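You operate a simulated robot arm through the tools that you are given. There is no shell and no other tool. Be economical: measure what you need, move in short steps, check, and stop when the job is done.

The job below is to be done with a simulated two-armed robot. You get a single attempt, and the scene is never put back.

JOB
Brush the dust off the pump's grooves.
Fine: pump off, then pump plug out on the bench top past the pump; wide black brush, back after. Set down upright: wide black brush. What is to be rubbed or washed off counts as gone when no trace of it is left.

Only the result counts: the job must be done as asked and must still hold three seconds after the hand-in. Knocking over, shifting, dropping, spilling or breaking anything else fails it.

ROBOT AND FRAMES
Two 7-joint arms with fingered hands on one trunk that stands fixed in place. Base frame: the origin is at the foot of the trunk, x ahead of it, y to its left, z up; the work surface is at about z = 0.9. Units: m, rad, N and s.
The left shoulder is at [0.167, 0.125, 1.146], the right one opposite. With the tool pointing down near the work surface each hand reaches from about 0.56 to 0.94 m from the base axis, measured 20 degrees to its own side. Payload 3.7 kg a hand.
The tool frame of a hand sits at the grasp point between the pads (the TCP): z along the fingers, y along the line on which they close. The tips reach 0.025 m beyond it. The gripper opens to 0.088 m. The gripper's body begins 0.029 m behind the TCP. The gripper is a hand of 5 fingers: y runs from the thumb to the fingers, the wrist lies at [-0.013, -0.097, -0.162] in the tool frame.
Orientation is told as [roll, pitch, yaw] about the base's x, y, z axes, in that order, counted from this pose: with the fingers straight down and the wrist toward the robot, the tool's x, y and z point along [0, 1, 0], [1, 0, 0] and [0, 0, -1] of the base frame.

CONTROLS
- The arms move only by the tool move_arm. It takes "left_motion", "right_motion" or both (then of equal length, played together; a hand with none holds still); each is a list of rows, each a list of 2 entries, a list of its own where there are three numbers: the shift along the base's x, y, z in cm, then the turn, a rotation vector about the base's x, y, z in degrees. In form: [[[x, y, z], [rx, ry, rz]], ...]. A call has 1 to 12 rows; each row shifts and turns the commanded pose from where the row before left it. Each row takes 0.2 s and may step no farther than 0.05 m and 0.15 rad from the row before; otherwise, the whole call is refused. A pose out of reach is approached as far as the arm can. The call stops where the force on the tool passes 40 N (or 10 N more than at its start, if that is more) or the arm is blocked; 0.2 s more then pass. In this call time passes only in rows, and 0.2 s behind the last. It gives the time, the measured TCP pose, the force on the tool (base axes), the opening and the grip force at its end, in the units of the frame above (readings bear some noise), with the torque about the TCP (base axes, N m) and any sound that the robot's microphone picked up, and new pictures: "views" is both (left out), scene, wrist or none (wrist: the cameras of the hands that moved).
- Cameras (640 x 400 px; columns grow to the right, rows downward): "scene" is now at [0.2776, -0.0216, 1.3099]; the picture's right is [-0.26, -0.97, 0.00], its down [-0.42, 0.11, -0.90] and it looks along [0.87, -0.24, -0.43] (base axes); focal length 214 px, centre (320, 200). "left" rides on the left gripper at [-0.059, -0.079, -0.105] in its tool frame; the picture's right is [-0.73, -0.32, 0.61], its down [0.62, -0.68, 0.38] and it looks along [0.29, 0.66, 0.70] (tool axes); focal length 234 px, centre (320, 200). "right" rides on the right gripper at [0.059, -0.079, -0.105] in its tool frame; the picture's right is [-0.73, 0.32, -0.61], its down [-0.62, -0.68, 0.38] and it looks along [-0.29, 0.66, 0.70] (tool axes); focal length 234 px, centre (320, 200). There is no depth. A picture from a camera that has moved, and an enlarged one, comes with that camera's place and axes in the base frame and with its lens. The place of the scene camera against the robot may be out by one fixed shift of up to 0.012 m in any direction.
- slide_trunk(by): slides the trunk up (or, below 0, down) by that many m; the arms and the scene camera ride with it, the base frame stays. It gives what a move gives, with no picture.
- set_fingers(index, middle, ring, little, thumb_bend, thumb_turn, hand): sets how far each is bent, from 0 (flat) to 1 (curled in); at 0.3 the hand is open as for a grip, at 0.7 the pads meet at the TCP. One left out holds its place. A second passes; each finger stops where it meets its share of the squeeze, and holds until it gets a number again. It is the only way to open and close the hand. It gives what a move gives, with no picture; readings hold the bend of each and the force on index, middle, ring, little, thumb and palm. thumb_turn goes from beside the hand (0) to across from the fingers (1), as for a grip.
- head_to(pan, tilt): turns the head with the scene camera to pan (to the left, within 1.396 rad either way) and tilt (down, from -0.506 to 1.204), counted from straight ahead of the robot. It gives what a move gives, and a new picture of the scene camera.
- inspect(camera, box): a new picture of the part [left, top, right, bottom] of that camera's present view, enlarged. The clock stands still meanwhile.
- finish_job(): hands the job in; it is judged then, once.

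Work in short steps. Places have to be worked out from the pictures, the camera data and where the tool is seen: move nearer, look again, correct. Check each grasp and each placing, and mend what went wrong. You have 120 turns and 200 pictures in all, those below and enlarged ones among them. Open the grippers and draw the arms clear of the work before you hand the job in, unless the task says otherwise; then end with one line.

The tools are called after ">>>" as name(argument=value, ...) on one line, values as JSON. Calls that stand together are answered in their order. move_arm: Moves the arms, as the interface text tells. Its arguments: {"type":"object","properties":{"left_motion":{"type":"array","items":{"type":"array"}},"right_motion":{"type":"array","items":{"type":"array"}},"views":{"type":"string","enum":["both","scene","wrist","none"]}},"required":[]} The other tools are called the same way: slide_trunk (by) slides the trunk up or down; set_fingers (index, middle, ring, little, thumb_bend, thumb_turn, hand) moves the fingers one by one; head_to (pan, tilt) turns the head that bears the scene camera; inspect (camera, box) takes an enlarged picture of a part of a camera's view; finish_job () hands the job in.

At the start:

```text
time: 0.0
left_tool_pos: [0.5779, 0.0977, 1.2889]
left_orientation: [0.001, 0.003, -0.001]
left_contact_force: [0.3, 0.1, 0.2]
left_ft_torque: [0.0, -0.01, 0.0]
left_width: 0.0874
left_gripper_force: 0.1
left_shape: jaw
left_bend: [0.3, 0.3, 0.3, 0.3, 0.3, 0.98]
left_finger forces: [0.1, 0.1, 0.0, 0.0, 0.1, 0.1]
right_tool_pos: [0.4168, -0.309, 1.2546]
right_orientation: [0.0, 0.0, 0.002]
right_contact_force: [0.0, 0.3, 0.9]
right_ft_torque: [-0.01, 0.04, 0.0]
right_width: 0.0875
right_gripper_force: 0.1
right_shape: jaw
right_bend: [0.3, 0.3, 0.3, 0.3, 0.3, 0.98]
right_finger forces: [0.0, 0.0, 0.0, 0.0, 0.0, 0.0]
trunk travel left (down, up): [-0.168, 0.247]
head pan, tilt: [-0.264, 0.445]
```

scene: 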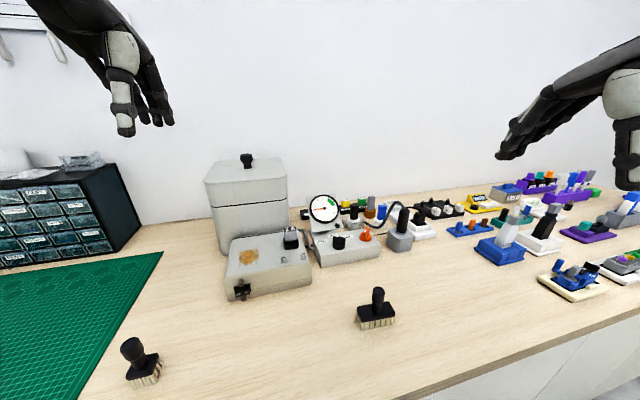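
right: 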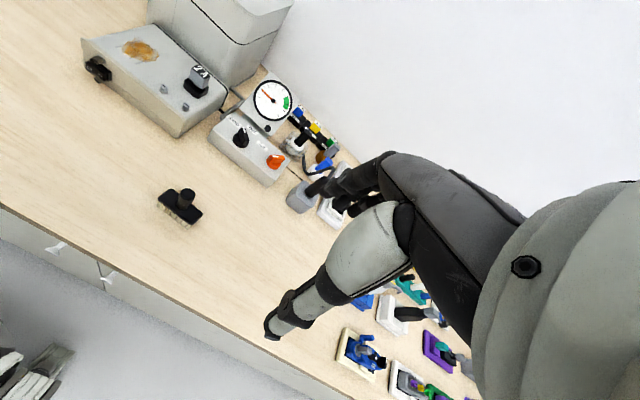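
left: 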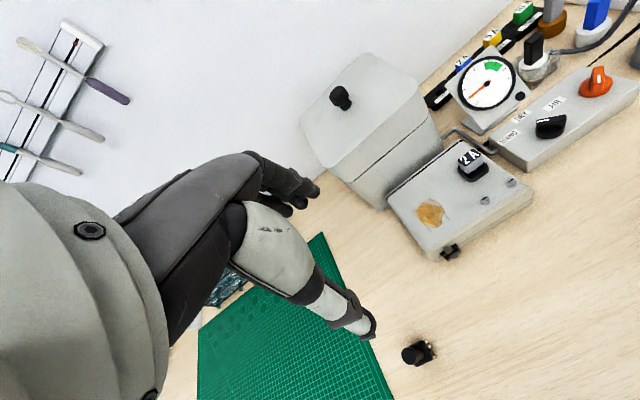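

I start with enlarged looks at the equipment: the tank with control box, the gauge box, the plugs, and the two brushes.

>>> inspect(camera="scene", box=[190, 140, 350, 310])

>>> inspect(camera="scene", box=[300, 170, 460, 270])

>>> inspect(camera="left", box=[380, 0, 640, 260])

>>> inspect(camera="scene", box=[100, 270, 420, 400])

```text
2.35 times, centred on (270, 225) of scene
camera zoom: at [0.2776, -0.0216, 1.3099], right [-0.26, -0.97, 0.0], down [-0.42, 0.11, -0.9], along [0.87, -0.24, -0.43], focal length 505 px, centre (438, 141)
```

zoom: 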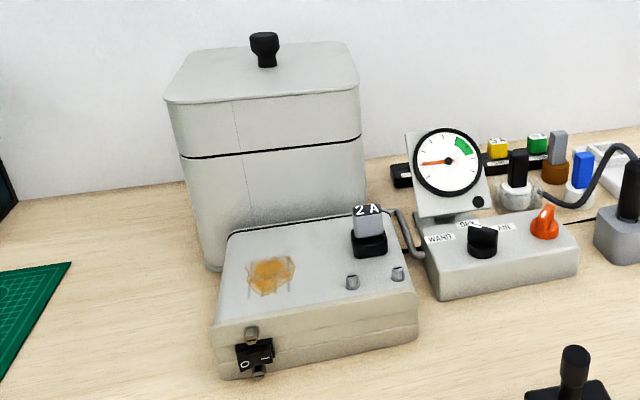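

```text
4.00 times, centred on (380, 220) of scene
camera zoom: at [0.2776, -0.0216, 1.3099], right [-0.26, -0.97, 0.0], down [-0.42, 0.11, -0.9], along [0.87, -0.24, -0.43], focal length 858 px, centre (80, 120)
```

zoom: 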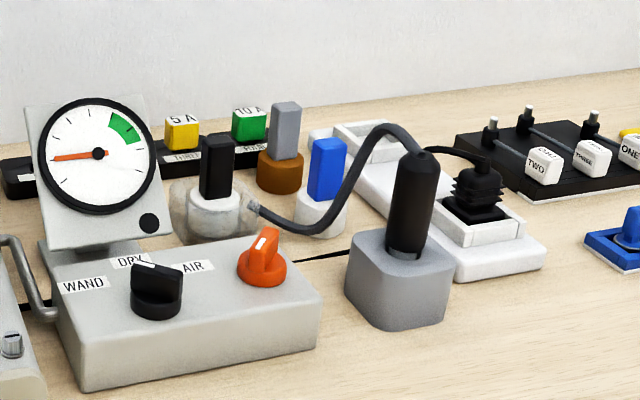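

```text
1.54 times, centred on (510, 130) of left
camera zoom: at [0.4994, 0.0383, 1.3939], right [-0.32, -0.73, -0.61], down [-0.68, 0.62, -0.38], along [0.66, 0.29, -0.7], focal length 360 px, centre (28, 308)
```

zoom: 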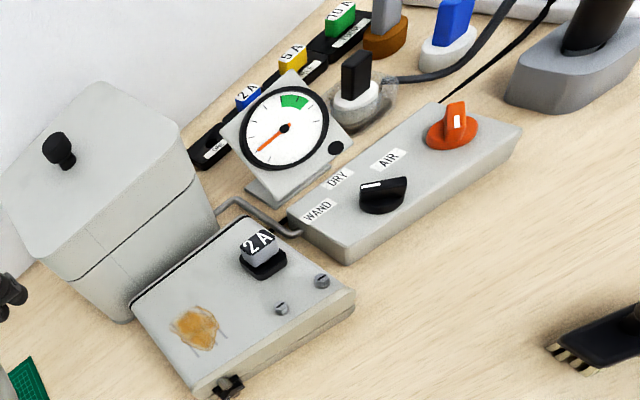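

```text
2.00 times, centred on (260, 335) of scene
camera zoom: at [0.2776, -0.0216, 1.3099], right [-0.26, -0.97, 0.0], down [-0.42, 0.11, -0.9], along [0.87, -0.24, -0.43], focal length 429 px, centre (440, -70)
```

zoom: 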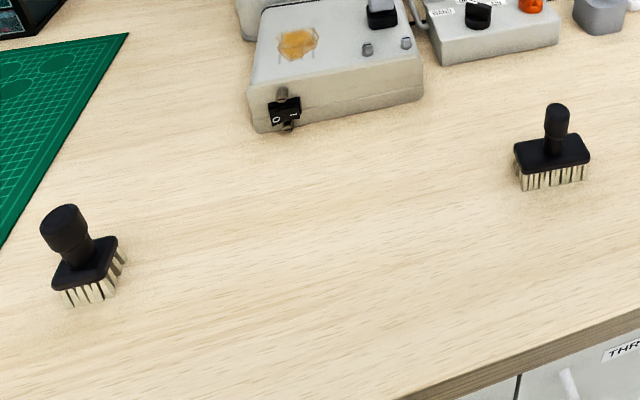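

I need to identify which is the pump, its plug and switch. Turning the head right to see the socket strip and the rest.

>>> head_to(pan=-0.6, tilt=0.45)

>>> inspect(camera="scene", box=[200, 120, 360, 220])

>>> inspect(camera="scene", box=[340, 140, 560, 290])

>>> inspect(camera="right", box=[70, 0, 390, 240])

```text
time: 0.8
left_tool_pos: [0.5781, 0.0976, 1.2886]
left_orientation: [0.0, 0.002, 0.001]
left_contact_force: [-1.1, -0.2, -1.1]
left_ft_torque: [0.0, 0.03, -0.02]
left_width: 0.0878
left_gripper_force: 0.1
left_shape: jaw
left_bend: [0.3, 0.3, 0.3, 0.3, 0.3, 0.98]
left_finger forces: [0.0, 0.1, 0.0, 0.0, 0.1, 0.0]
right_tool_pos: [0.4163, -0.3099, 1.2551]
right_orientation: [0.0, 0.003, -0.001]
right_contact_force: [0.1, 0.9, -0.3]
right_ft_torque: [-0.03, 0.02, 0.02]
right_width: 0.0879
right_gripper_force: 0.0
right_shape: jaw
right_bend: [0.3, 0.3, 0.3, 0.3, 0.3, 0.98]
right_finger forces: [0.0, 0.1, 0.0, 0.0, 0.0, 0.1]
trunk travel left (down, up): [-0.168, 0.247]
head pan, tilt: [-0.6, 0.45]
camera scene: at [0.2646, -0.0494, 1.3094], right [-0.56, -0.83, 0.0], down [-0.36, 0.25, -0.9], along [0.74, -0.51, -0.44], focal length 214 px, centre (320, 200)
```

scene: 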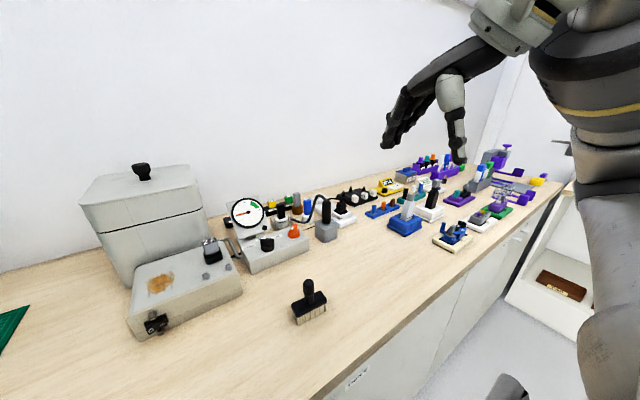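

```text
4.00 times, centred on (280, 170) of scene
camera zoom: at [0.2646, -0.0494, 1.3094], right [-0.56, -0.83, 0.0], down [-0.36, 0.25, -0.9], along [0.74, -0.51, -0.44], focal length 858 px, centre (480, 320)
```

zoom: 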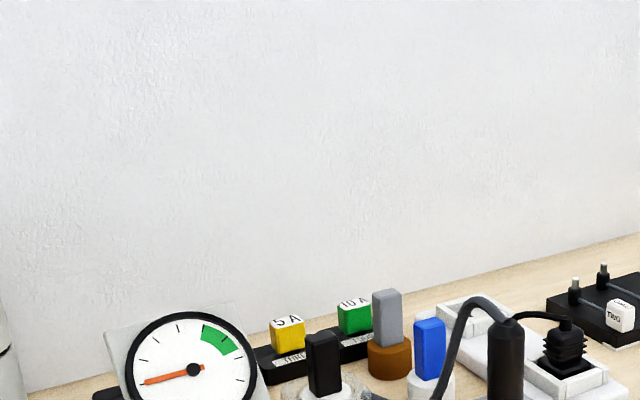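

```text
2.67 times, centred on (450, 215) of scene
camera zoom: at [0.2646, -0.0494, 1.3094], right [-0.56, -0.83, 0.0], down [-0.36, 0.25, -0.9], along [0.74, -0.51, -0.44], focal length 572 px, centre (-27, 160)
```

zoom: 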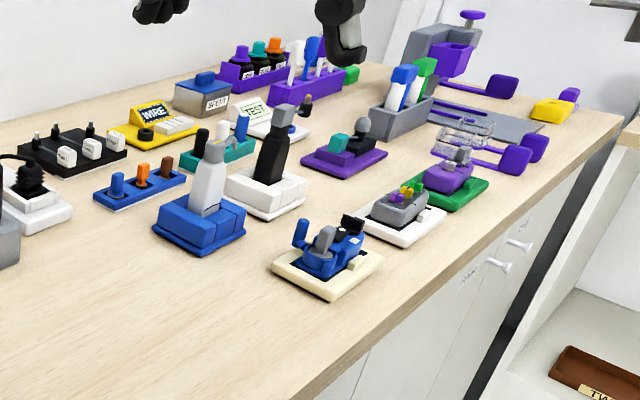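

```text
1.67 times, centred on (230, 120) of right
camera zoom: at [0.3376, -0.2496, 1.3603], right [0.32, -0.73, 0.61], down [-0.68, -0.62, -0.38], along [0.66, -0.29, -0.7], focal length 390 px, centre (470, 333)
```

zoom: 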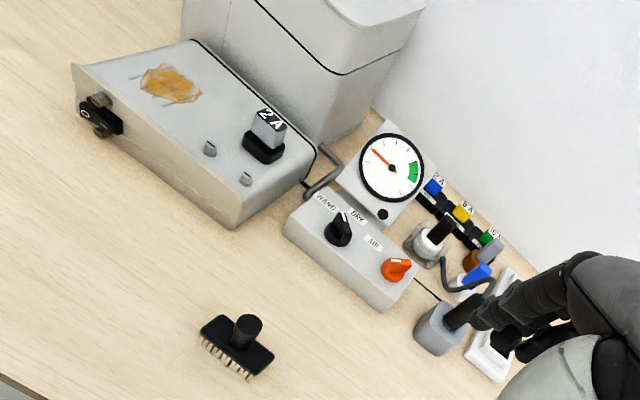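

The pump seems to be the grey box with the rocker switch, 2 A fuse and the dusty patch; its cable seems to end in the black plug in the white strip. I look closer at the switch and patch.

>>> inspect(camera="left", box=[380, 170, 540, 270])

>>> inspect(camera="scene", box=[120, 220, 250, 350])

>>> inspect(camera="scene", box=[300, 180, 380, 250])

```text
4.00 times, centred on (460, 220) of left
camera zoom: at [0.4994, 0.0383, 1.3939], right [-0.32, -0.73, -0.61], down [-0.68, 0.62, -0.38], along [0.66, 0.29, -0.7], focal length 937 px, centre (-240, 120)
```

zoom: 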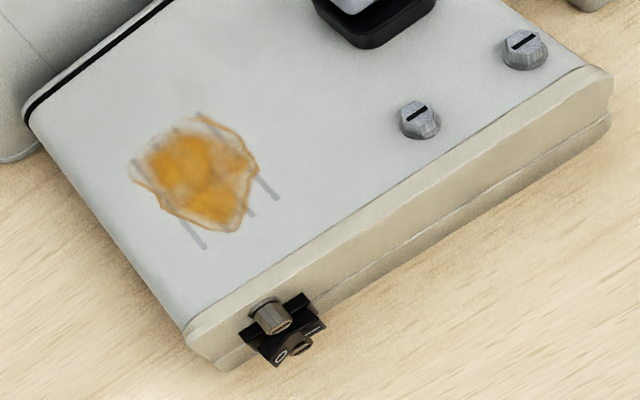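

```text
3.08 times, centred on (185, 285) of scene
camera zoom: at [0.2646, -0.0494, 1.3094], right [-0.56, -0.83, 0.0], down [-0.36, 0.25, -0.9], along [0.74, -0.51, -0.44], focal length 660 px, centre (735, -62)
```

zoom: 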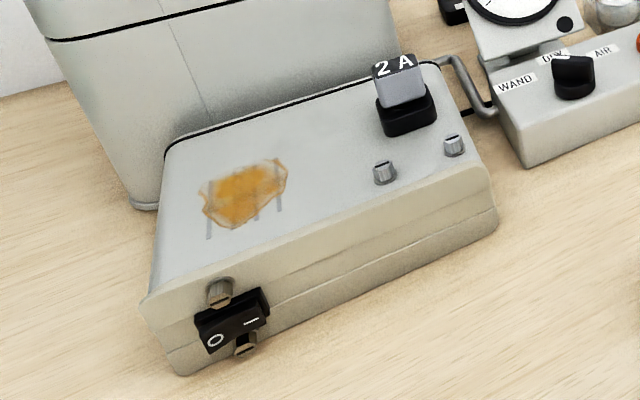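

```text
5.71 times, centred on (340, 215) of scene
camera zoom: at [0.2646, -0.0494, 1.3094], right [-0.56, -0.83, 0.0], down [-0.36, 0.25, -0.9], along [0.74, -0.51, -0.44], focal length 1226 px, centre (206, 114)
```

zoom: 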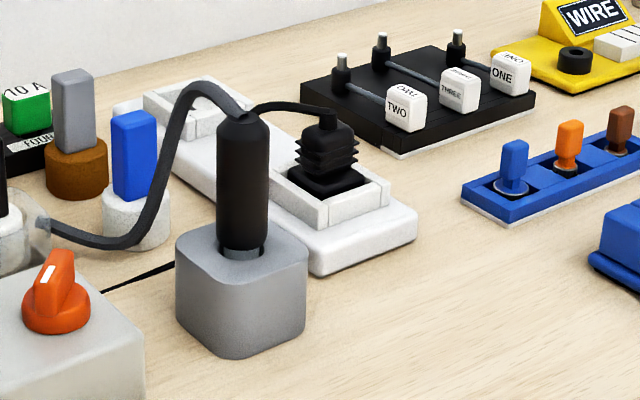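

The switch's two halves are on the left of the front face, and the plug sits in the near end of the white strip. I bring the right hand nearer to look at the plug.

>>> move_arm(right_motion=[[[3.4, -1.5, -1.5], [0, 0, 0]], [[3.4, -1.5, -1.5], [0, 0, 0]], [[3.4, -1.5, -1.5], [0, 0, 0]], [[3.4, -1.5, -1.5], [0, 0, 0]], [[3.4, -1.5, -1.5], [0, 0, 0]]], views="both")

>>> inspect(camera="right", box=[100, 0, 420, 200])

```text
time: 2.0
left_tool_pos: [0.5792, 0.0969, 1.288]
left_orientation: [0.001, 0.002, -0.001]
left_contact_force: [-0.2, 0.0, -0.5]
left_ft_torque: [0.0, 0.05, 0.02]
left_width: 0.0876
left_gripper_force: 0.0
left_shape: jaw
left_bend: [0.3, 0.3, 0.3, 0.3, 0.3, 0.98]
left_finger forces: [0.0, 0.1, 0.1, 0.0, 0.1, 0.0]
right_tool_pos: [0.5901, -0.3857, 1.1782]
right_orientation: [0.001, 0.004, -0.001]
right_contact_force: [-0.1, -0.1, 0.4]
right_ft_torque: [-0.03, 0.02, 0.0]
right_width: 0.0877
right_gripper_force: 0.2
right_shape: jaw
right_bend: [0.3, 0.3, 0.3, 0.3, 0.3, 0.98]
right_finger forces: [0.1, 0.0, 0.0, 0.0, 0.0, 0.1]
trunk travel left (down, up): [-0.168, 0.247]
head pan, tilt: [-0.6, 0.45]
camera scene: at [0.2656, -0.0498, 1.309], right [-0.57, -0.82, 0.0], down [-0.36, 0.25, -0.9], along [0.74, -0.51, -0.44], focal length 214 px, centre (320, 200)
camera right: at [0.5114, -0.3261, 1.2846], right [0.32, -0.73, 0.61], down [-0.68, -0.62, -0.38], along [0.65, -0.29, -0.7], focal length 234 px, centre (320, 200)
```

scene: 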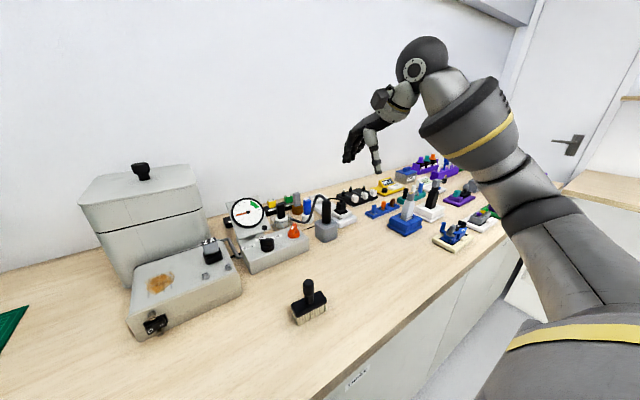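
right: 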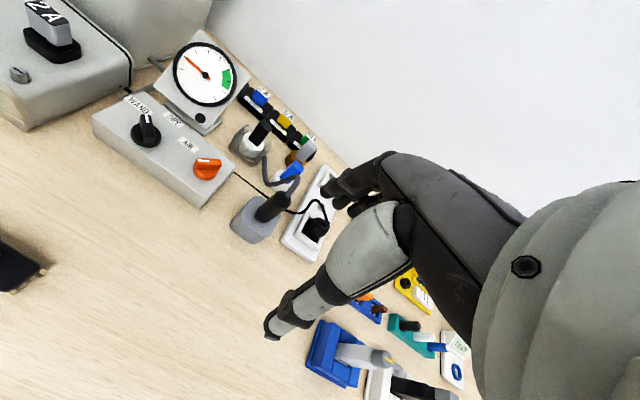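

```text
2.00 times, centred on (260, 100) of right
camera zoom: at [0.5114, -0.3261, 1.2846], right [0.32, -0.73, 0.61], down [-0.68, -0.62, -0.38], along [0.65, -0.29, -0.7], focal length 468 px, centre (440, 400)
```

zoom: 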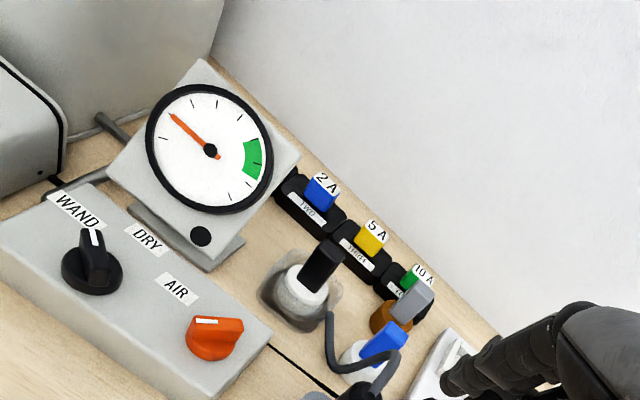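

The plug is at roughly (0.76, -0.48, 0.95). First the switch: I bring the left hand lower in front of the pump to view the rocker closely.

>>> move_arm(left_motion=[[[-0.6, 0, -4], [0, 0, 0]], [[-0.6, 0, -4], [0, 0, 0]], [[-0.6, 0, -4], [0, 0, 0]], [[-0.6, 0, -4], [0, 0, 0]], [[-0.6, 0, -4], [0, 0, 0]], [[-0.6, 0, -4], [0, 0, 0]]], views="wrist")

>>> head_to(pan=0.05, tilt=0.65)

```text
time: 3.4
left_tool_pos: [0.5436, 0.1, 1.05]
left_orientation: [0.0, 0.001, 0.001]
left_contact_force: [-0.7, 0.8, 0.6]
left_ft_torque: [0.02, 0.05, 0.02]
left_width: 0.0874
left_gripper_force: 0.1
left_shape: jaw
left_bend: [0.3, 0.3, 0.3, 0.3, 0.3, 0.98]
left_finger forces: [0.0, 0.1, 0.0, 0.1, 0.0, 0.0]
right_tool_pos: [0.5878, -0.3843, 1.18]
right_orientation: [0.0, 0.002, -0.001]
right_contact_force: [0.8, -0.6, -1.0]
right_ft_torque: [-0.02, 0.0, 0.01]
right_width: 0.0878
right_gripper_force: 0.2
right_shape: jaw
right_bend: [0.3, 0.3, 0.3, 0.3, 0.3, 0.98]
right_finger forces: [0.1, 0.0, 0.0, 0.0, 0.0, 0.1]
trunk travel left (down, up): [-0.168, 0.247]
head pan, tilt: [-0.6, 0.45]
camera left: at [0.4652, 0.0401, 1.1549], right [-0.32, -0.73, -0.61], down [-0.68, 0.62, -0.38], along [0.66, 0.29, -0.7], focal length 234 px, centre (320, 200)
```

left: 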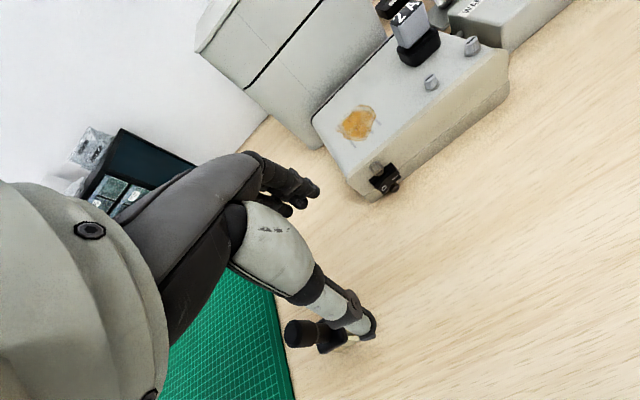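

```text
time: 4.5
left_tool_pos: [0.543, 0.0987, 1.0508]
left_orientation: [0.0, 0.001, -0.001]
left_contact_force: [-0.7, -0.7, -0.2]
left_ft_torque: [0.01, 0.03, -0.01]
left_width: 0.0874
left_gripper_force: 0.0
left_shape: jaw
left_bend: [0.3, 0.3, 0.3, 0.3, 0.3, 0.98]
left_finger forces: [0.0, 0.0, 0.0, 0.0, 0.0, 0.0]
right_tool_pos: [0.5891, -0.3844, 1.1803]
right_orientation: [-0.001, -0.001, 0.0]
right_contact_force: [0.0, -0.1, 0.5]
right_ft_torque: [0.0, 0.0, -0.01]
right_width: 0.0876
right_gripper_force: 0.1
right_shape: jaw
right_bend: [0.3, 0.3, 0.3, 0.3, 0.3, 0.98]
right_finger forces: [0.1, 0.0, 0.0, 0.0, 0.0, 0.0]
trunk travel left (down, up): [-0.168, 0.247]
head pan, tilt: [0.051, 0.649]
camera scene: at [0.2754, 0.0068, 1.2916], right [0.05, -1.0, 0.0], down [-0.6, -0.03, -0.8], along [0.8, 0.04, -0.6], focal length 214 px, centre (320, 200)
```

scene: 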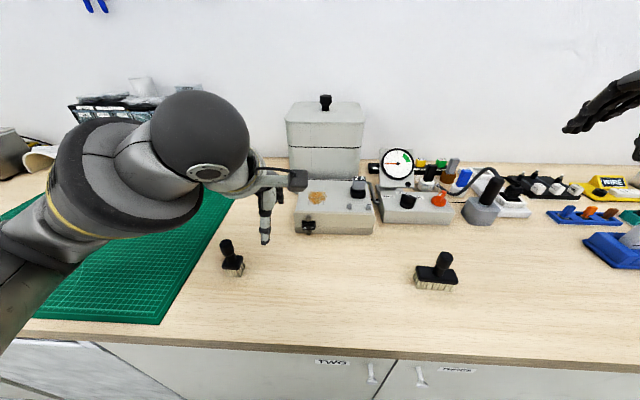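

The right brush is clearly the wide one. Zoom on the switch.

>>> inspect(camera="left", box=[350, 145, 430, 210])

>>> inspect(camera="scene", box=[280, 170, 390, 245])

```text
6.15 times, centred on (390, 178) of left
camera zoom: at [0.4649, 0.04, 1.1558], right [-0.32, -0.73, -0.61], down [-0.68, 0.62, -0.38], along [0.66, 0.29, -0.7], focal length 1441 px, centre (-111, 338)
```

zoom: 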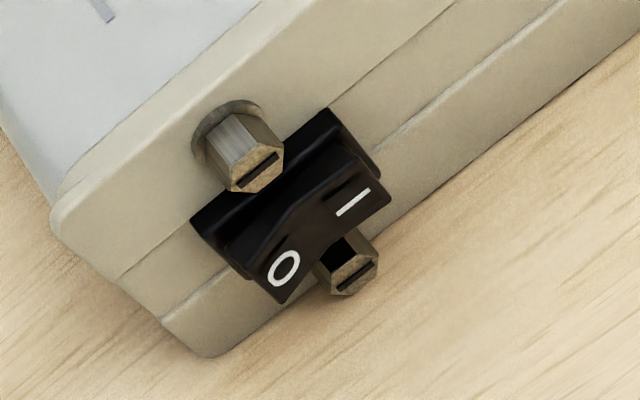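

```text
5.33 times, centred on (335, 208) of scene
camera zoom: at [0.2754, 0.0068, 1.2916], right [0.05, -1.0, 0.0], down [-0.6, -0.03, -0.8], along [0.8, 0.04, -0.6], focal length 1144 px, centre (240, 160)
```

zoom: 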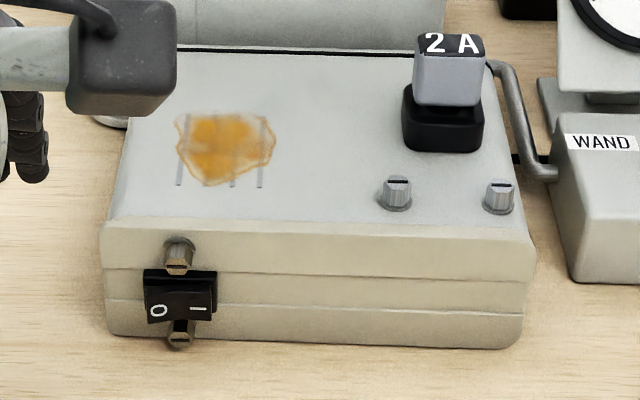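

The I half is pressed, so the pump is on; I need to press the O half at about (0.62, 0.046, 0.927). I make a pointing index with the left hand and pitch the hand forward.

>>> set_fingers(hand="left", index=0.1, middle=1, ring=1, little=1)

>>> move_arm(left_motion=[[[-2, 0, 0], [0, -8, 0]], [[-2, 0, 0], [0, -8, 0]], [[-1, 0, 0], [0, -8, 0]], [[0, 0, 0], [0, -8, 0]]], views="both")

>>> inspect(camera="scene", box=[220, 140, 380, 260])

```text
time: 5.5
left_tool_pos: [0.543, 0.0994, 1.0509]
left_orientation: [-0.001, 0.003, -0.001]
left_contact_force: [0.4, 0.3, 0.5]
left_ft_torque: [-0.02, 0.04, 0.03]
left_width: 0.1077
left_gripper_force: 0.2
left_shape: fingers
left_bend: [0.1, 1.0, 1.0, 1.0, 0.3, 0.98]
left_finger forces: [0.0, 0.0, 0.1, 0.0, 0.0, 0.0]
right_tool_pos: [0.5897, -0.3856, 1.181]
right_orientation: [0.0, 0.0, 0.0]
right_contact_force: [0.1, 0.3, 0.0]
right_ft_torque: [0.0, -0.02, 0.0]
right_width: 0.0877
right_gripper_force: 0.1
right_shape: jaw
right_bend: [0.3, 0.3, 0.3, 0.3, 0.3, 0.98]
right_finger forces: [0.0, 0.0, 0.0, 0.0, 0.1, 0.0]
trunk travel left (down, up): [-0.168, 0.247]
head pan, tilt: [0.051, 0.649]
```

```text
time: 6.5
left_tool_pos: [0.5623, 0.0651, 1.0591]
left_orientation: [-0.001, -0.559, 0.002]
left_contact_force: [0.0, 0.6, 0.3]
left_ft_torque: [-0.01, 0.02, 0.04]
left_width: 0.1077
left_gripper_force: 0.0
left_shape: fingers
left_bend: [0.1, 1.0, 1.0, 1.0, 0.3, 0.98]
left_finger forces: [0.0, 0.0, 0.0, 0.1, 0.0, 0.0]
left hand out of reach, approached as far as the arm can: row 2, 3, 4
right_tool_pos: [0.5893, -0.385, 1.1796]
right_orientation: [-0.002, 0.001, 0.0]
right_contact_force: [0.3, 0.1, 0.1]
right_ft_torque: [0.02, 0.02, 0.01]
right_width: 0.0876
right_gripper_force: 0.0
right_shape: jaw
right_bend: [0.3, 0.3, 0.3, 0.3, 0.3, 0.98]
right_finger forces: [0.0, 0.0, 0.0, 0.1, 0.0, 0.0]
trunk travel left (down, up): [-0.168, 0.247]
head pan, tilt: [0.051, 0.649]
camera scene: at [0.2758, 0.0068, 1.2914], right [0.05, -1.0, 0.0], down [-0.6, -0.03, -0.8], along [0.8, 0.04, -0.6], focal length 214 px, centre (320, 200)
camera left: at [0.4414, 0.0055, 1.1067], right [0.05, -0.73, -0.69], down [-0.38, 0.62, -0.69], along [0.93, 0.29, -0.24], focal length 234 px, centre (320, 200)
```

scene: 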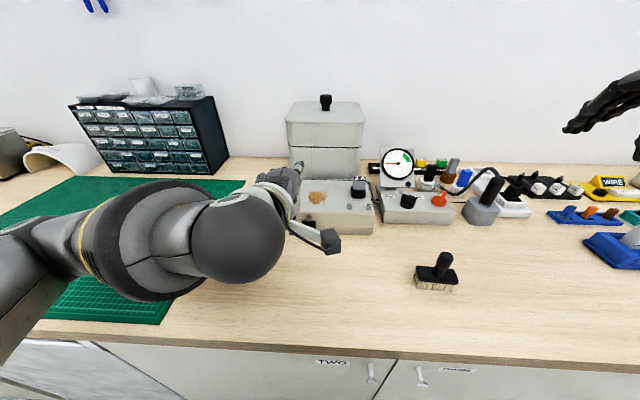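
left: 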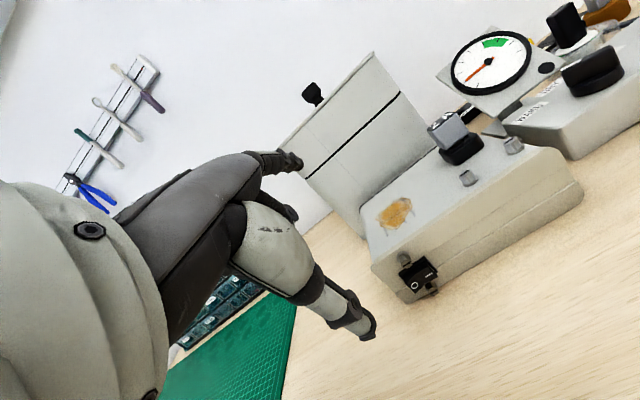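

```text
3.33 times, centred on (300, 200) of scene
camera zoom: at [0.2758, 0.0068, 1.2914], right [0.05, -1.0, 0.0], down [-0.6, -0.03, -0.8], along [0.8, 0.04, -0.6], focal length 715 px, centre (387, 200)
```

zoom: 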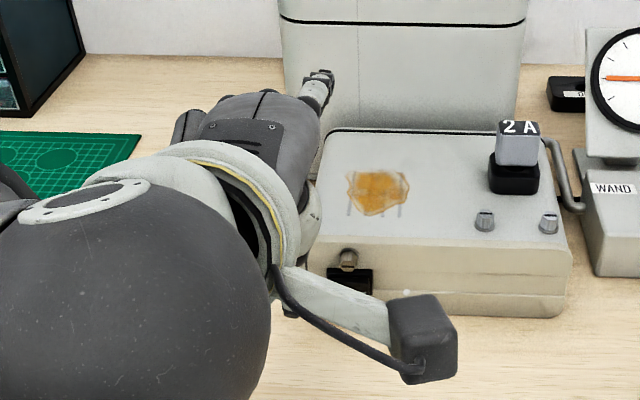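

At zero pitch the flat index already points diagonally forward-down, so I undo the pitch and tuck the thumb away.

>>> move_arm(left_motion=[[[0, 0, 0], [0, 8, 0]], [[0, 0, 0], [0, 8, 0]], [[0, 0, 0], [0, 8, 0]], [[0, 0, 0], [0, 8, 0]]], views="none")

>>> set_fingers(hand="left", thumb_bend=1, index=0)

>>> head_to(pan=0.05, tilt=0.6)

>>> inspect(camera="left", box=[0, 0, 640, 400])

```text
time: 7.5
left_tool_pos: [0.562, 0.0656, 1.057]
left_orientation: [0.0, 0.003, 0.0]
left_contact_force: [0.5, 0.2, -0.3]
left_ft_torque: [-0.01, -0.01, 0.01]
left_width: 0.1078
left_gripper_force: 0.0
left_shape: fingers
left_bend: [0.1, 1.0, 1.0, 1.0, 0.3, 0.98]
left_finger forces: [0.0, 0.0, 0.0, 0.0, 0.0, 0.1]
right_tool_pos: [0.5889, -0.3853, 1.1808]
right_orientation: [0.0, 0.0, -0.001]
right_contact_force: [-1.0, 0.4, -0.6]
right_ft_torque: [0.05, -0.05, 0.01]
right_width: 0.0877
right_gripper_force: 0.1
right_shape: jaw
right_bend: [0.3, 0.3, 0.3, 0.3, 0.3, 0.98]
right_finger forces: [0.1, 0.0, 0.0, 0.1, 0.0, 0.1]
trunk travel left (down, up): [-0.168, 0.247]
head pan, tilt: [0.051, 0.649]
```

```text
time: 8.4
left_tool_pos: [0.5621, 0.065, 1.0589]
left_orientation: [-0.001, 0.002, 0.0]
left_contact_force: [-0.4, -0.4, 0.3]
left_ft_torque: [0.0, 0.0, -0.01]
left_width: 0.036
left_gripper_force: 0.1
left_shape: fingers
left_bend: [0.0, 1.0, 1.0, 1.0, 1.0, 0.98]
left_finger forces: [0.1, 0.0, 0.0, 0.0, 0.1, 0.0]
right_tool_pos: [0.5894, -0.3855, 1.1795]
right_orientation: [-0.001, 0.001, -0.002]
right_contact_force: [0.2, 0.3, 0.9]
right_ft_torque: [-0.02, 0.0, 0.04]
right_width: 0.0876
right_gripper_force: 0.1
right_shape: jaw
right_bend: [0.3, 0.3, 0.3, 0.3, 0.3, 0.98]
right_finger forces: [0.0, 0.1, 0.0, 0.0, 0.0, 0.0]
trunk travel left (down, up): [-0.168, 0.247]
head pan, tilt: [0.051, 0.649]
```

```text
time: 9.1
left_tool_pos: [0.5627, 0.0652, 1.0587]
left_orientation: [-0.001, 0.003, 0.001]
left_contact_force: [0.2, -0.8, -1.0]
left_ft_torque: [-0.01, 0.04, -0.02]
left_width: 0.036
left_gripper_force: 0.1
left_shape: fingers
left_bend: [0.0, 1.0, 1.0, 1.0, 1.0, 0.98]
left_finger forces: [0.1, 0.0, 0.1, 0.0, 0.0, 0.1]
right_tool_pos: [0.5889, -0.3854, 1.179]
right_orientation: [0.001, 0.002, -0.001]
right_contact_force: [0.2, -0.4, -0.2]
right_ft_torque: [-0.01, -0.01, -0.02]
right_width: 0.0877
right_gripper_force: 0.0
right_shape: jaw
right_bend: [0.3, 0.3, 0.3, 0.3, 0.3, 0.98]
right_finger forces: [0.0, 0.1, 0.0, 0.0, 0.0, 0.1]
trunk travel left (down, up): [-0.168, 0.247]
head pan, tilt: [0.051, 0.6]
camera scene: at [0.277, 0.0069, 1.2958], right [0.05, -1.0, 0.0], down [-0.56, -0.03, -0.82], along [0.82, 0.04, -0.57], focal length 214 px, centre (320, 200)
```

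scene: 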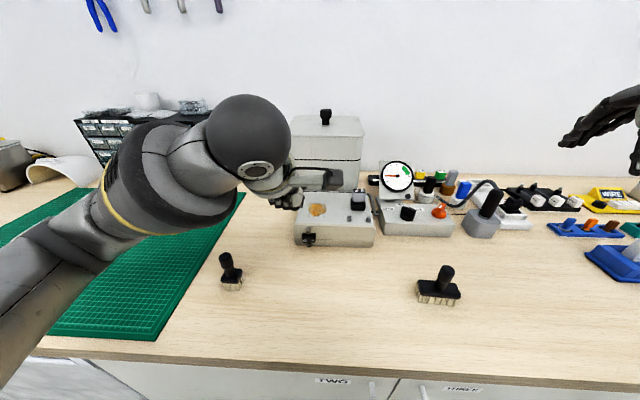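

```text
1.00 times, centred on (320, 200) of left (not enlarged: the box is as wide or as high as the picture)
camera zoom: at [0.4843, 0.0056, 1.1638], right [-0.32, -0.73, -0.61], down [-0.68, 0.62, -0.38], along [0.66, 0.29, -0.7], focal length 234 px, centre (320, 200)
```

zoom: 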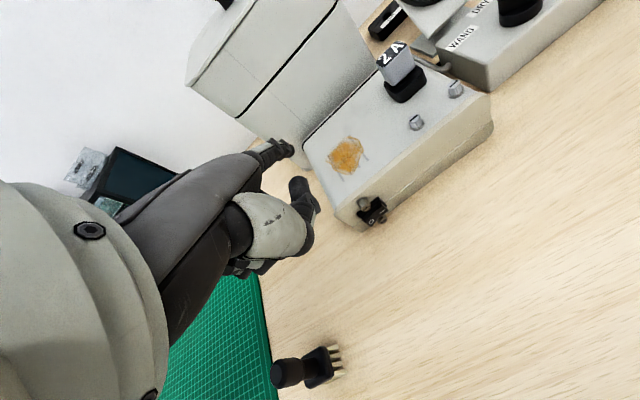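

Locating the index fingertip from the scene view.

>>> inspect(camera="scene", box=[240, 150, 360, 250])

>>> inspect(camera="left", box=[230, 110, 410, 250])

```text
4.00 times, centred on (300, 200) of scene
camera zoom: at [0.277, 0.0069, 1.2958], right [0.05, -1.0, 0.0], down [-0.56, -0.03, -0.82], along [0.82, 0.04, -0.57], focal length 858 px, centre (400, 200)
```

zoom: 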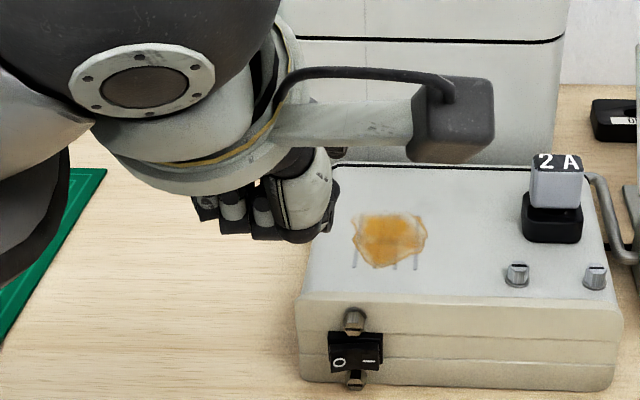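

```text
2.86 times, centred on (320, 180) of left
camera zoom: at [0.4843, 0.0056, 1.1638], right [-0.32, -0.73, -0.61], down [-0.68, 0.62, -0.38], along [0.66, 0.29, -0.7], focal length 669 px, centre (320, 257)
```

zoom: 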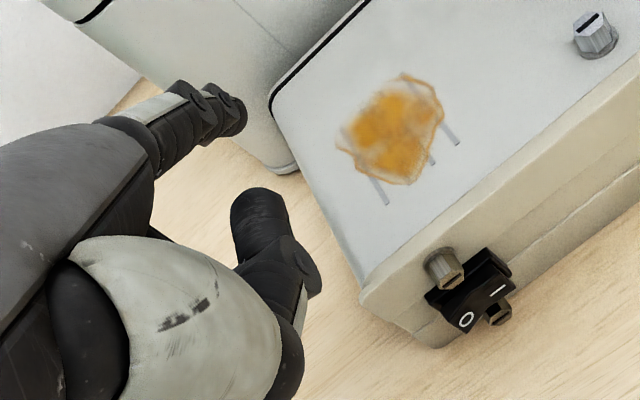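

The fingertip sits about 9 cm ahead of the TCP when flat, too near the inner reach. I bend the index to 0.2 and move toward a pre-contact pose in front of the O half.

>>> set_fingers(hand="left", index=0.2)

>>> move_arm(left_motion=[[[-0.6, 0, -3.5], [0, 0, 0]], [[-0.6, 0, -3.5], [0, 0, 0]], [[-0.6, 0, -2], [0, 0, 0]]], views="wrist")

>>> inspect(camera="left", box=[230, 90, 470, 250])

>>> inspect(camera="scene", box=[240, 170, 360, 270])

```text
time: 10.1
left_tool_pos: [0.5617, 0.0642, 1.06]
left_orientation: [0.0, 0.002, 0.0]
left_contact_force: [0.7, -0.3, -0.1]
left_ft_torque: [0.02, -0.01, 0.0]
left_width: 0.0249
left_gripper_force: 0.0
left_shape: fingers
left_bend: [0.2, 1.0, 1.0, 1.0, 1.0, 0.98]
left_finger forces: [0.0, 0.0, 0.0, 0.0, 0.0, 0.0]
right_tool_pos: [0.5886, -0.3843, 1.1808]
right_orientation: [0.001, 0.0, 0.0]
right_contact_force: [0.4, -0.2, -0.5]
right_ft_torque: [0.0, 0.0, 0.0]
right_width: 0.0877
right_gripper_force: 0.1
right_shape: jaw
right_bend: [0.3, 0.3, 0.3, 0.3, 0.3, 0.98]
right_finger forces: [0.0, 0.1, 0.0, 0.0, 0.0, 0.0]
trunk travel left (down, up): [-0.168, 0.247]
head pan, tilt: [0.051, 0.6]
```

```text
time: 10.9
left_tool_pos: [0.5456, 0.0653, 0.9663]
left_orientation: [-0.001, 0.001, 0.002]
left_contact_force: [0.2, -0.2, -0.4]
left_ft_torque: [0.02, -0.01, 0.02]
left_width: 0.0249
left_gripper_force: 0.1
left_shape: fingers
left_bend: [0.2, 1.0, 1.0, 1.0, 1.0, 0.98]
left_finger forces: [0.0, 0.0, 0.1, 0.0, 0.0, 0.1]
right_tool_pos: [0.5888, -0.3844, 1.1808]
right_orientation: [-0.001, 0.004, -0.001]
right_contact_force: [0.4, -0.9, 1.3]
right_ft_torque: [0.01, -0.03, 0.01]
right_width: 0.0877
right_gripper_force: 0.1
right_shape: jaw
right_bend: [0.3, 0.3, 0.3, 0.3, 0.3, 0.98]
right_finger forces: [0.1, 0.0, 0.0, 0.0, 0.0, 0.0]
trunk travel left (down, up): [-0.168, 0.247]
head pan, tilt: [0.051, 0.6]
camera left: at [0.4673, 0.0062, 1.0715], right [-0.32, -0.73, -0.61], down [-0.68, 0.62, -0.38], along [0.66, 0.29, -0.7], focal length 234 px, centre (320, 200)
```

left: 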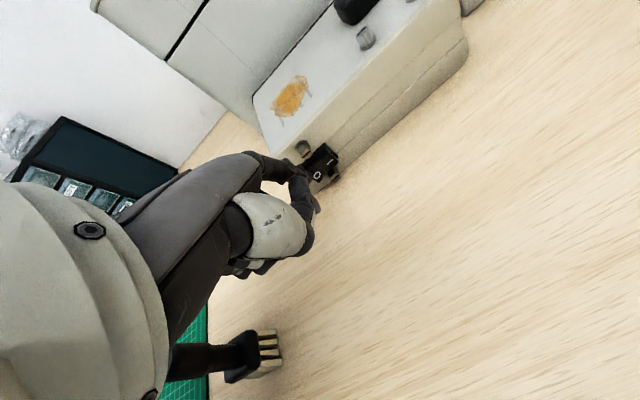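

```text
2.50 times, centred on (350, 170) of left
camera zoom: at [0.4673, 0.0062, 1.0715], right [-0.32, -0.73, -0.61], down [-0.68, 0.62, -0.38], along [0.66, 0.29, -0.7], focal length 585 px, centre (245, 275)
```

zoom: 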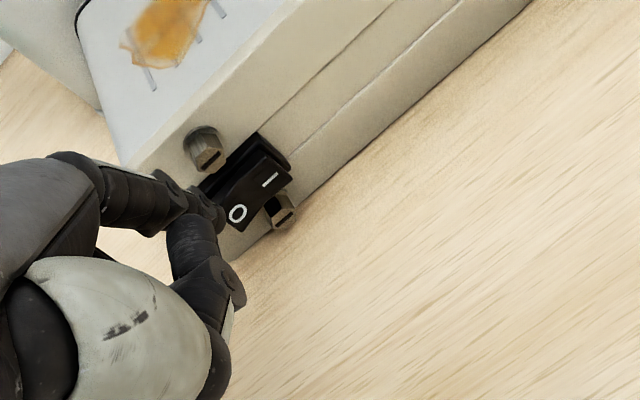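

```text
4.00 times, centred on (300, 220) of scene
camera zoom: at [0.2772, 0.0069, 1.2958], right [0.05, -1.0, 0.0], down [-0.56, -0.03, -0.82], along [0.82, 0.04, -0.57], focal length 858 px, centre (400, 120)
```

zoom: 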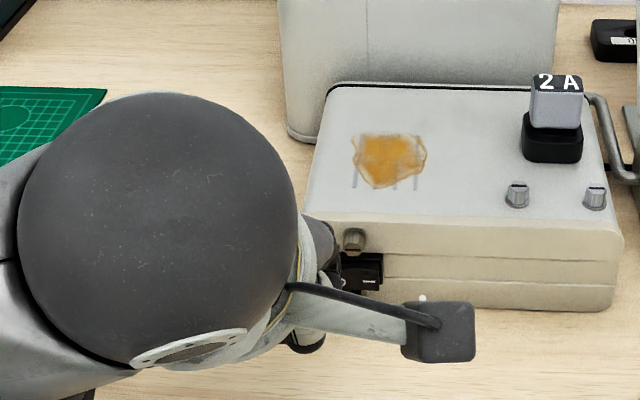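

O half triangulates to (0.610, 0.046, 0.940); fingertip about (0.604, 0.052, 0.951). I back off a bit, lower, then push forward in small steps.

>>> move_arm(left_motion=[[[-0.6, 0, 0], [0, 0, 0]], [[0, 0, -1.2], [0, 0, 0]], [[0.4, 0, 0], [0, 0, 0]], [[0.4, 0, 0], [0, 0, 0]], [[0.4, 0, 0], [0, 0, 0]]], views="wrist")

>>> inspect(camera="left", box=[270, 110, 390, 200])

```text
time: 12.1
left_tool_pos: [0.5491, 0.068, 0.9659]
left_orientation: [0.001, -0.017, 0.006]
left_contact_force: [-0.3, -0.3, -0.9]
left_ft_torque: [0.0, 0.0, 0.01]
left_width: 0.0252
left_gripper_force: 0.0
left_shape: fingers
left_bend: [0.2, 1.0, 1.0, 1.0, 1.0, 0.98]
left_finger forces: [0.0, 0.1, 0.1, 0.1, 0.0, 0.0]
right_tool_pos: [0.5843, -0.3862, 1.1865]
right_orientation: [-0.002, -0.007, -0.001]
right_contact_force: [-1.1, 0.3, 0.1]
right_ft_torque: [-0.01, 0.03, 0.0]
right_width: 0.0877
right_gripper_force: 0.0
right_shape: jaw
right_bend: [0.3, 0.3, 0.3, 0.3, 0.3, 0.98]
right_finger forces: [0.0, 0.0, 0.0, 0.0, 0.1, 0.0]
trunk travel left (down, up): [-0.168, 0.247]
head pan, tilt: [0.051, 0.6]
camera left: at [0.4695, 0.007, 1.0692], right [-0.31, -0.73, -0.61], down [-0.68, 0.62, -0.39], along [0.67, 0.3, -0.68], focal length 234 px, centre (320, 200)
```

left: 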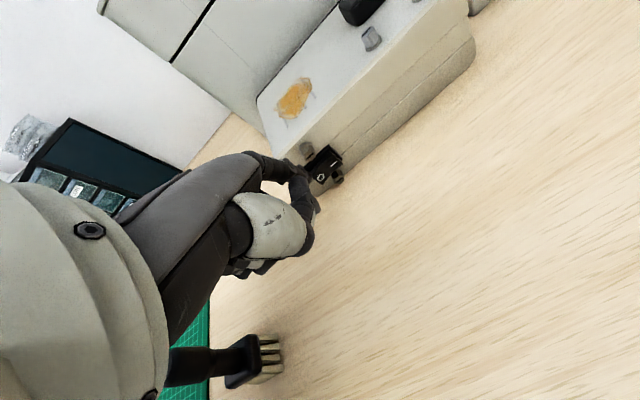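

```text
4.44 times, centred on (330, 155) of left
camera zoom: at [0.4695, 0.007, 1.0692], right [-0.31, -0.73, -0.61], down [-0.68, 0.62, -0.39], along [0.67, 0.3, -0.68], focal length 1041 px, centre (276, 400)
```

zoom: 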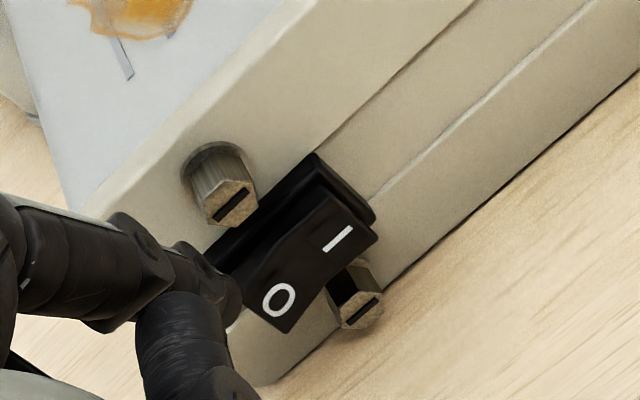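

The hand did not lower as commanded and the body flexed slightly, so something of the left arm may touch. I look at the scene.

>>> head_to(pan=0.4, tilt=0.85)

```text
time: 12.9
left_tool_pos: [0.5498, 0.0672, 0.9659]
left_orientation: [0.005, -0.019, 0.008]
left_contact_force: [-0.9, -0.6, -1.2]
left_ft_torque: [0.01, 0.0, 0.0]
left_width: 0.0249
left_gripper_force: 0.1
left_shape: fingers
left_bend: [0.2, 1.0, 1.0, 1.0, 1.0, 0.98]
left_finger forces: [0.0, 0.1, 0.0, 0.0, 0.0, 0.0]
right_tool_pos: [0.5839, -0.3858, 1.1846]
right_orientation: [0.001, -0.006, 0.0]
right_contact_force: [-0.7, 0.6, -0.2]
right_ft_torque: [-0.01, 0.01, 0.04]
right_width: 0.0875
right_gripper_force: 0.0
right_shape: jaw
right_bend: [0.3, 0.3, 0.3, 0.3, 0.3, 0.98]
right_finger forces: [0.0, 0.0, 0.0, 0.1, 0.0, 0.1]
trunk travel left (down, up): [-0.168, 0.247]
head pan, tilt: [0.4, 0.85]
camera scene: at [0.2547, 0.0315, 1.2771], right [0.39, -0.92, 0.0], down [-0.69, -0.29, -0.66], along [0.61, 0.26, -0.75], focal length 214 px, centre (320, 200)
```

scene: 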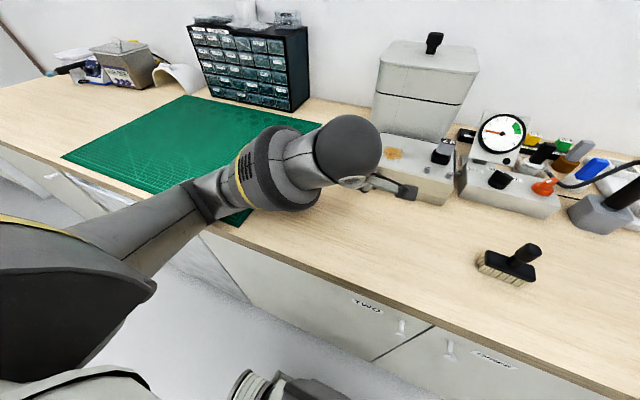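

The left forearm rests on the bench's front edge. I lift the hand, raise the trunk so that the elbow clears, and come down again.

>>> move_arm(left_motion=[[[-0.5, 0, 1.5], [0, 0, 0]], [[0, 0, 3], [0, 0, 0]]], views="none")

>>> slide_trunk(by=0.15)

>>> move_arm(left_motion=[[[0, 0, -4], [0, 0, 0]], [[0, 0, -4], [0, 0, 0]], [[0, 0, -4], [0, 0, 0]], [[0, 0, -3], [0, 0, 0]], [[0, 0, -2], [0, 0, 0]]], views="both")

```text
time: 13.5
left_tool_pos: [0.5407, 0.0648, 1.001]
left_orientation: [-0.002, 0.002, -0.003]
left_contact_force: [-0.7, -0.3, 0.7]
left_ft_torque: [-0.01, -0.01, -0.02]
left_width: 0.0252
left_gripper_force: 0.2
left_shape: fingers
left_bend: [0.2, 1.0, 1.0, 1.0, 1.0, 0.98]
left_finger forces: [0.0, 0.0, 0.1, 0.0, 0.0, 0.0]
right_tool_pos: [0.5846, -0.3837, 1.1809]
right_orientation: [0.001, -0.001, 0.001]
right_contact_force: [-0.3, -0.2, 0.0]
right_ft_torque: [-0.04, -0.03, 0.01]
right_width: 0.0877
right_gripper_force: 0.0
right_shape: jaw
right_bend: [0.3, 0.3, 0.3, 0.3, 0.3, 0.98]
right_finger forces: [0.0, 0.0, 0.1, 0.1, 0.0, 0.0]
trunk travel left (down, up): [-0.168, 0.247]
head pan, tilt: [0.4, 0.85]
```

```text
time: 15.3
left_tool_pos: [0.5453, 0.0643, 1.1509]
left_orientation: [0.001, 0.002, 0.0]
left_contact_force: [0.2, 0.0, 0.7]
left_ft_torque: [0.03, 0.02, -0.02]
left_width: 0.0249
left_gripper_force: 0.0
left_shape: fingers
left_bend: [0.2, 1.0, 1.0, 1.0, 1.0, 0.98]
left_finger forces: [0.0, 0.1, 0.0, 0.0, 0.1, 0.1]
right_tool_pos: [0.5879, -0.384, 1.3291]
right_orientation: [-0.001, 0.004, -0.001]
right_contact_force: [1.2, -0.6, -1.2]
right_ft_torque: [0.0, 0.0, 0.02]
right_width: 0.0877
right_gripper_force: 0.0
right_shape: jaw
right_bend: [0.3, 0.3, 0.3, 0.3, 0.3, 0.98]
right_finger forces: [0.0, 0.0, 0.0, 0.0, 0.1, 0.0]
trunk travel left (down, up): [-0.318, 0.097]
head pan, tilt: [0.4, 0.85]
```

```text
time: 16.5
left_tool_pos: [0.5436, 0.0659, 0.9813]
left_orientation: [0.0, -0.001, 0.0]
left_contact_force: [0.6, -0.2, 0.0]
left_ft_torque: [-0.01, -0.02, 0.0]
left_width: 0.025
left_gripper_force: 0.0
left_shape: fingers
left_bend: [0.2, 1.0, 1.0, 1.0, 1.0, 0.98]
left_finger forces: [0.0, 0.0, 0.0, 0.0, 0.0, 0.0]
right_tool_pos: [0.5866, -0.383, 1.3288]
right_orientation: [0.0, 0.003, -0.001]
right_contact_force: [-0.2, -0.1, -0.6]
right_ft_torque: [0.0, -0.02, 0.03]
right_width: 0.0875
right_gripper_force: 0.0
right_shape: jaw
right_bend: [0.3, 0.3, 0.3, 0.3, 0.3, 0.98]
right_finger forces: [0.0, 0.0, 0.0, 0.1, 0.1, 0.0]
trunk travel left (down, up): [-0.318, 0.097]
head pan, tilt: [0.4, 0.85]
camera scene: at [0.1293, 0.0329, 1.433], right [0.39, -0.92, 0.0], down [-0.69, -0.29, -0.66], along [0.61, 0.26, -0.75], focal length 214 px, centre (320, 200)
camera left: at [0.4659, 0.0061, 1.0864], right [-0.32, -0.73, -0.61], down [-0.68, 0.62, -0.38], along [0.66, 0.29, -0.7], focal length 234 px, centre (320, 200)
```

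scene: 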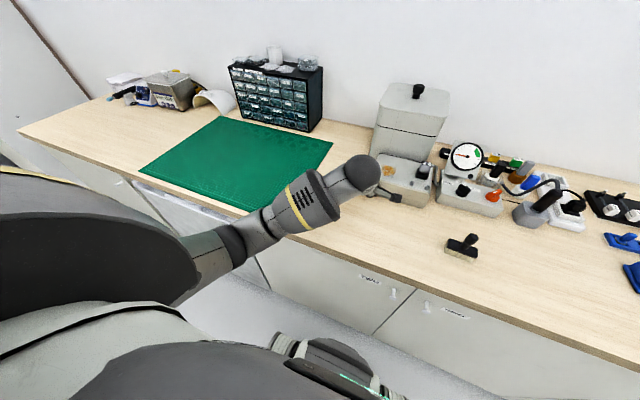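
left: 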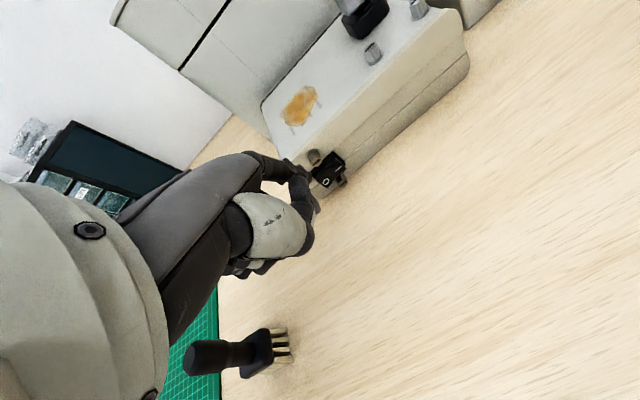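

Freer now. Lowering 2.6 cm slightly back, then pushing forward in small steps.

>>> move_arm(left_motion=[[[-0.5, 0, -1.3], [0, 0, 0]], [[0, 0, -1.3], [0, 0, 0]], [[0.4, 0, 0], [0, 0, 0]], [[0.4, 0, 0], [0, 0, 0]]], views="none")

>>> inspect(camera="left", box=[270, 110, 390, 200])

```text
time: 17.5
left_tool_pos: [0.5475, 0.0641, 0.9559]
left_orientation: [0.0, 0.002, 0.002]
left_contact_force: [-0.2, 0.9, -0.7]
left_ft_torque: [-0.03, 0.0, -0.02]
left_width: 0.0252
left_gripper_force: 0.1
left_shape: fingers
left_bend: [0.2, 1.0, 1.0, 1.0, 1.0, 0.98]
left_finger forces: [0.0, 0.0, 0.0, 0.0, 0.1, 0.1]
right_tool_pos: [0.5861, -0.3833, 1.3299]
right_orientation: [0.0, 0.001, 0.0]
right_contact_force: [-0.3, 0.0, 0.5]
right_ft_torque: [0.03, -0.05, -0.01]
right_width: 0.0879
right_gripper_force: 0.0
right_shape: jaw
right_bend: [0.3, 0.3, 0.3, 0.3, 0.3, 0.98]
right_finger forces: [0.0, 0.0, 0.0, 0.0, 0.0, 0.0]
trunk travel left (down, up): [-0.318, 0.097]
head pan, tilt: [0.4, 0.85]
```

```text
4.44 times, centred on (330, 155) of left
camera zoom: at [0.4694, 0.0052, 1.0606], right [-0.32, -0.73, -0.61], down [-0.68, 0.62, -0.38], along [0.66, 0.29, -0.7], focal length 1041 px, centre (276, 400)
```

zoom: 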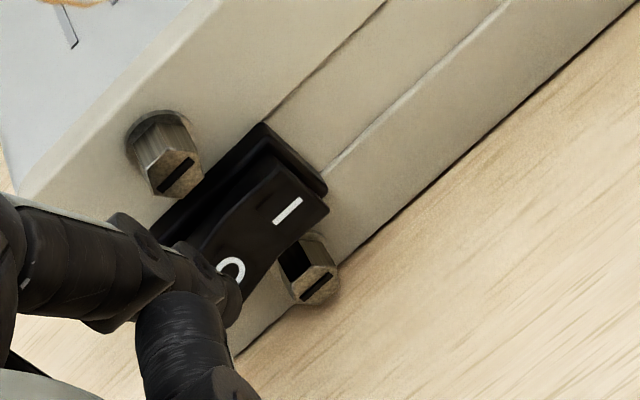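

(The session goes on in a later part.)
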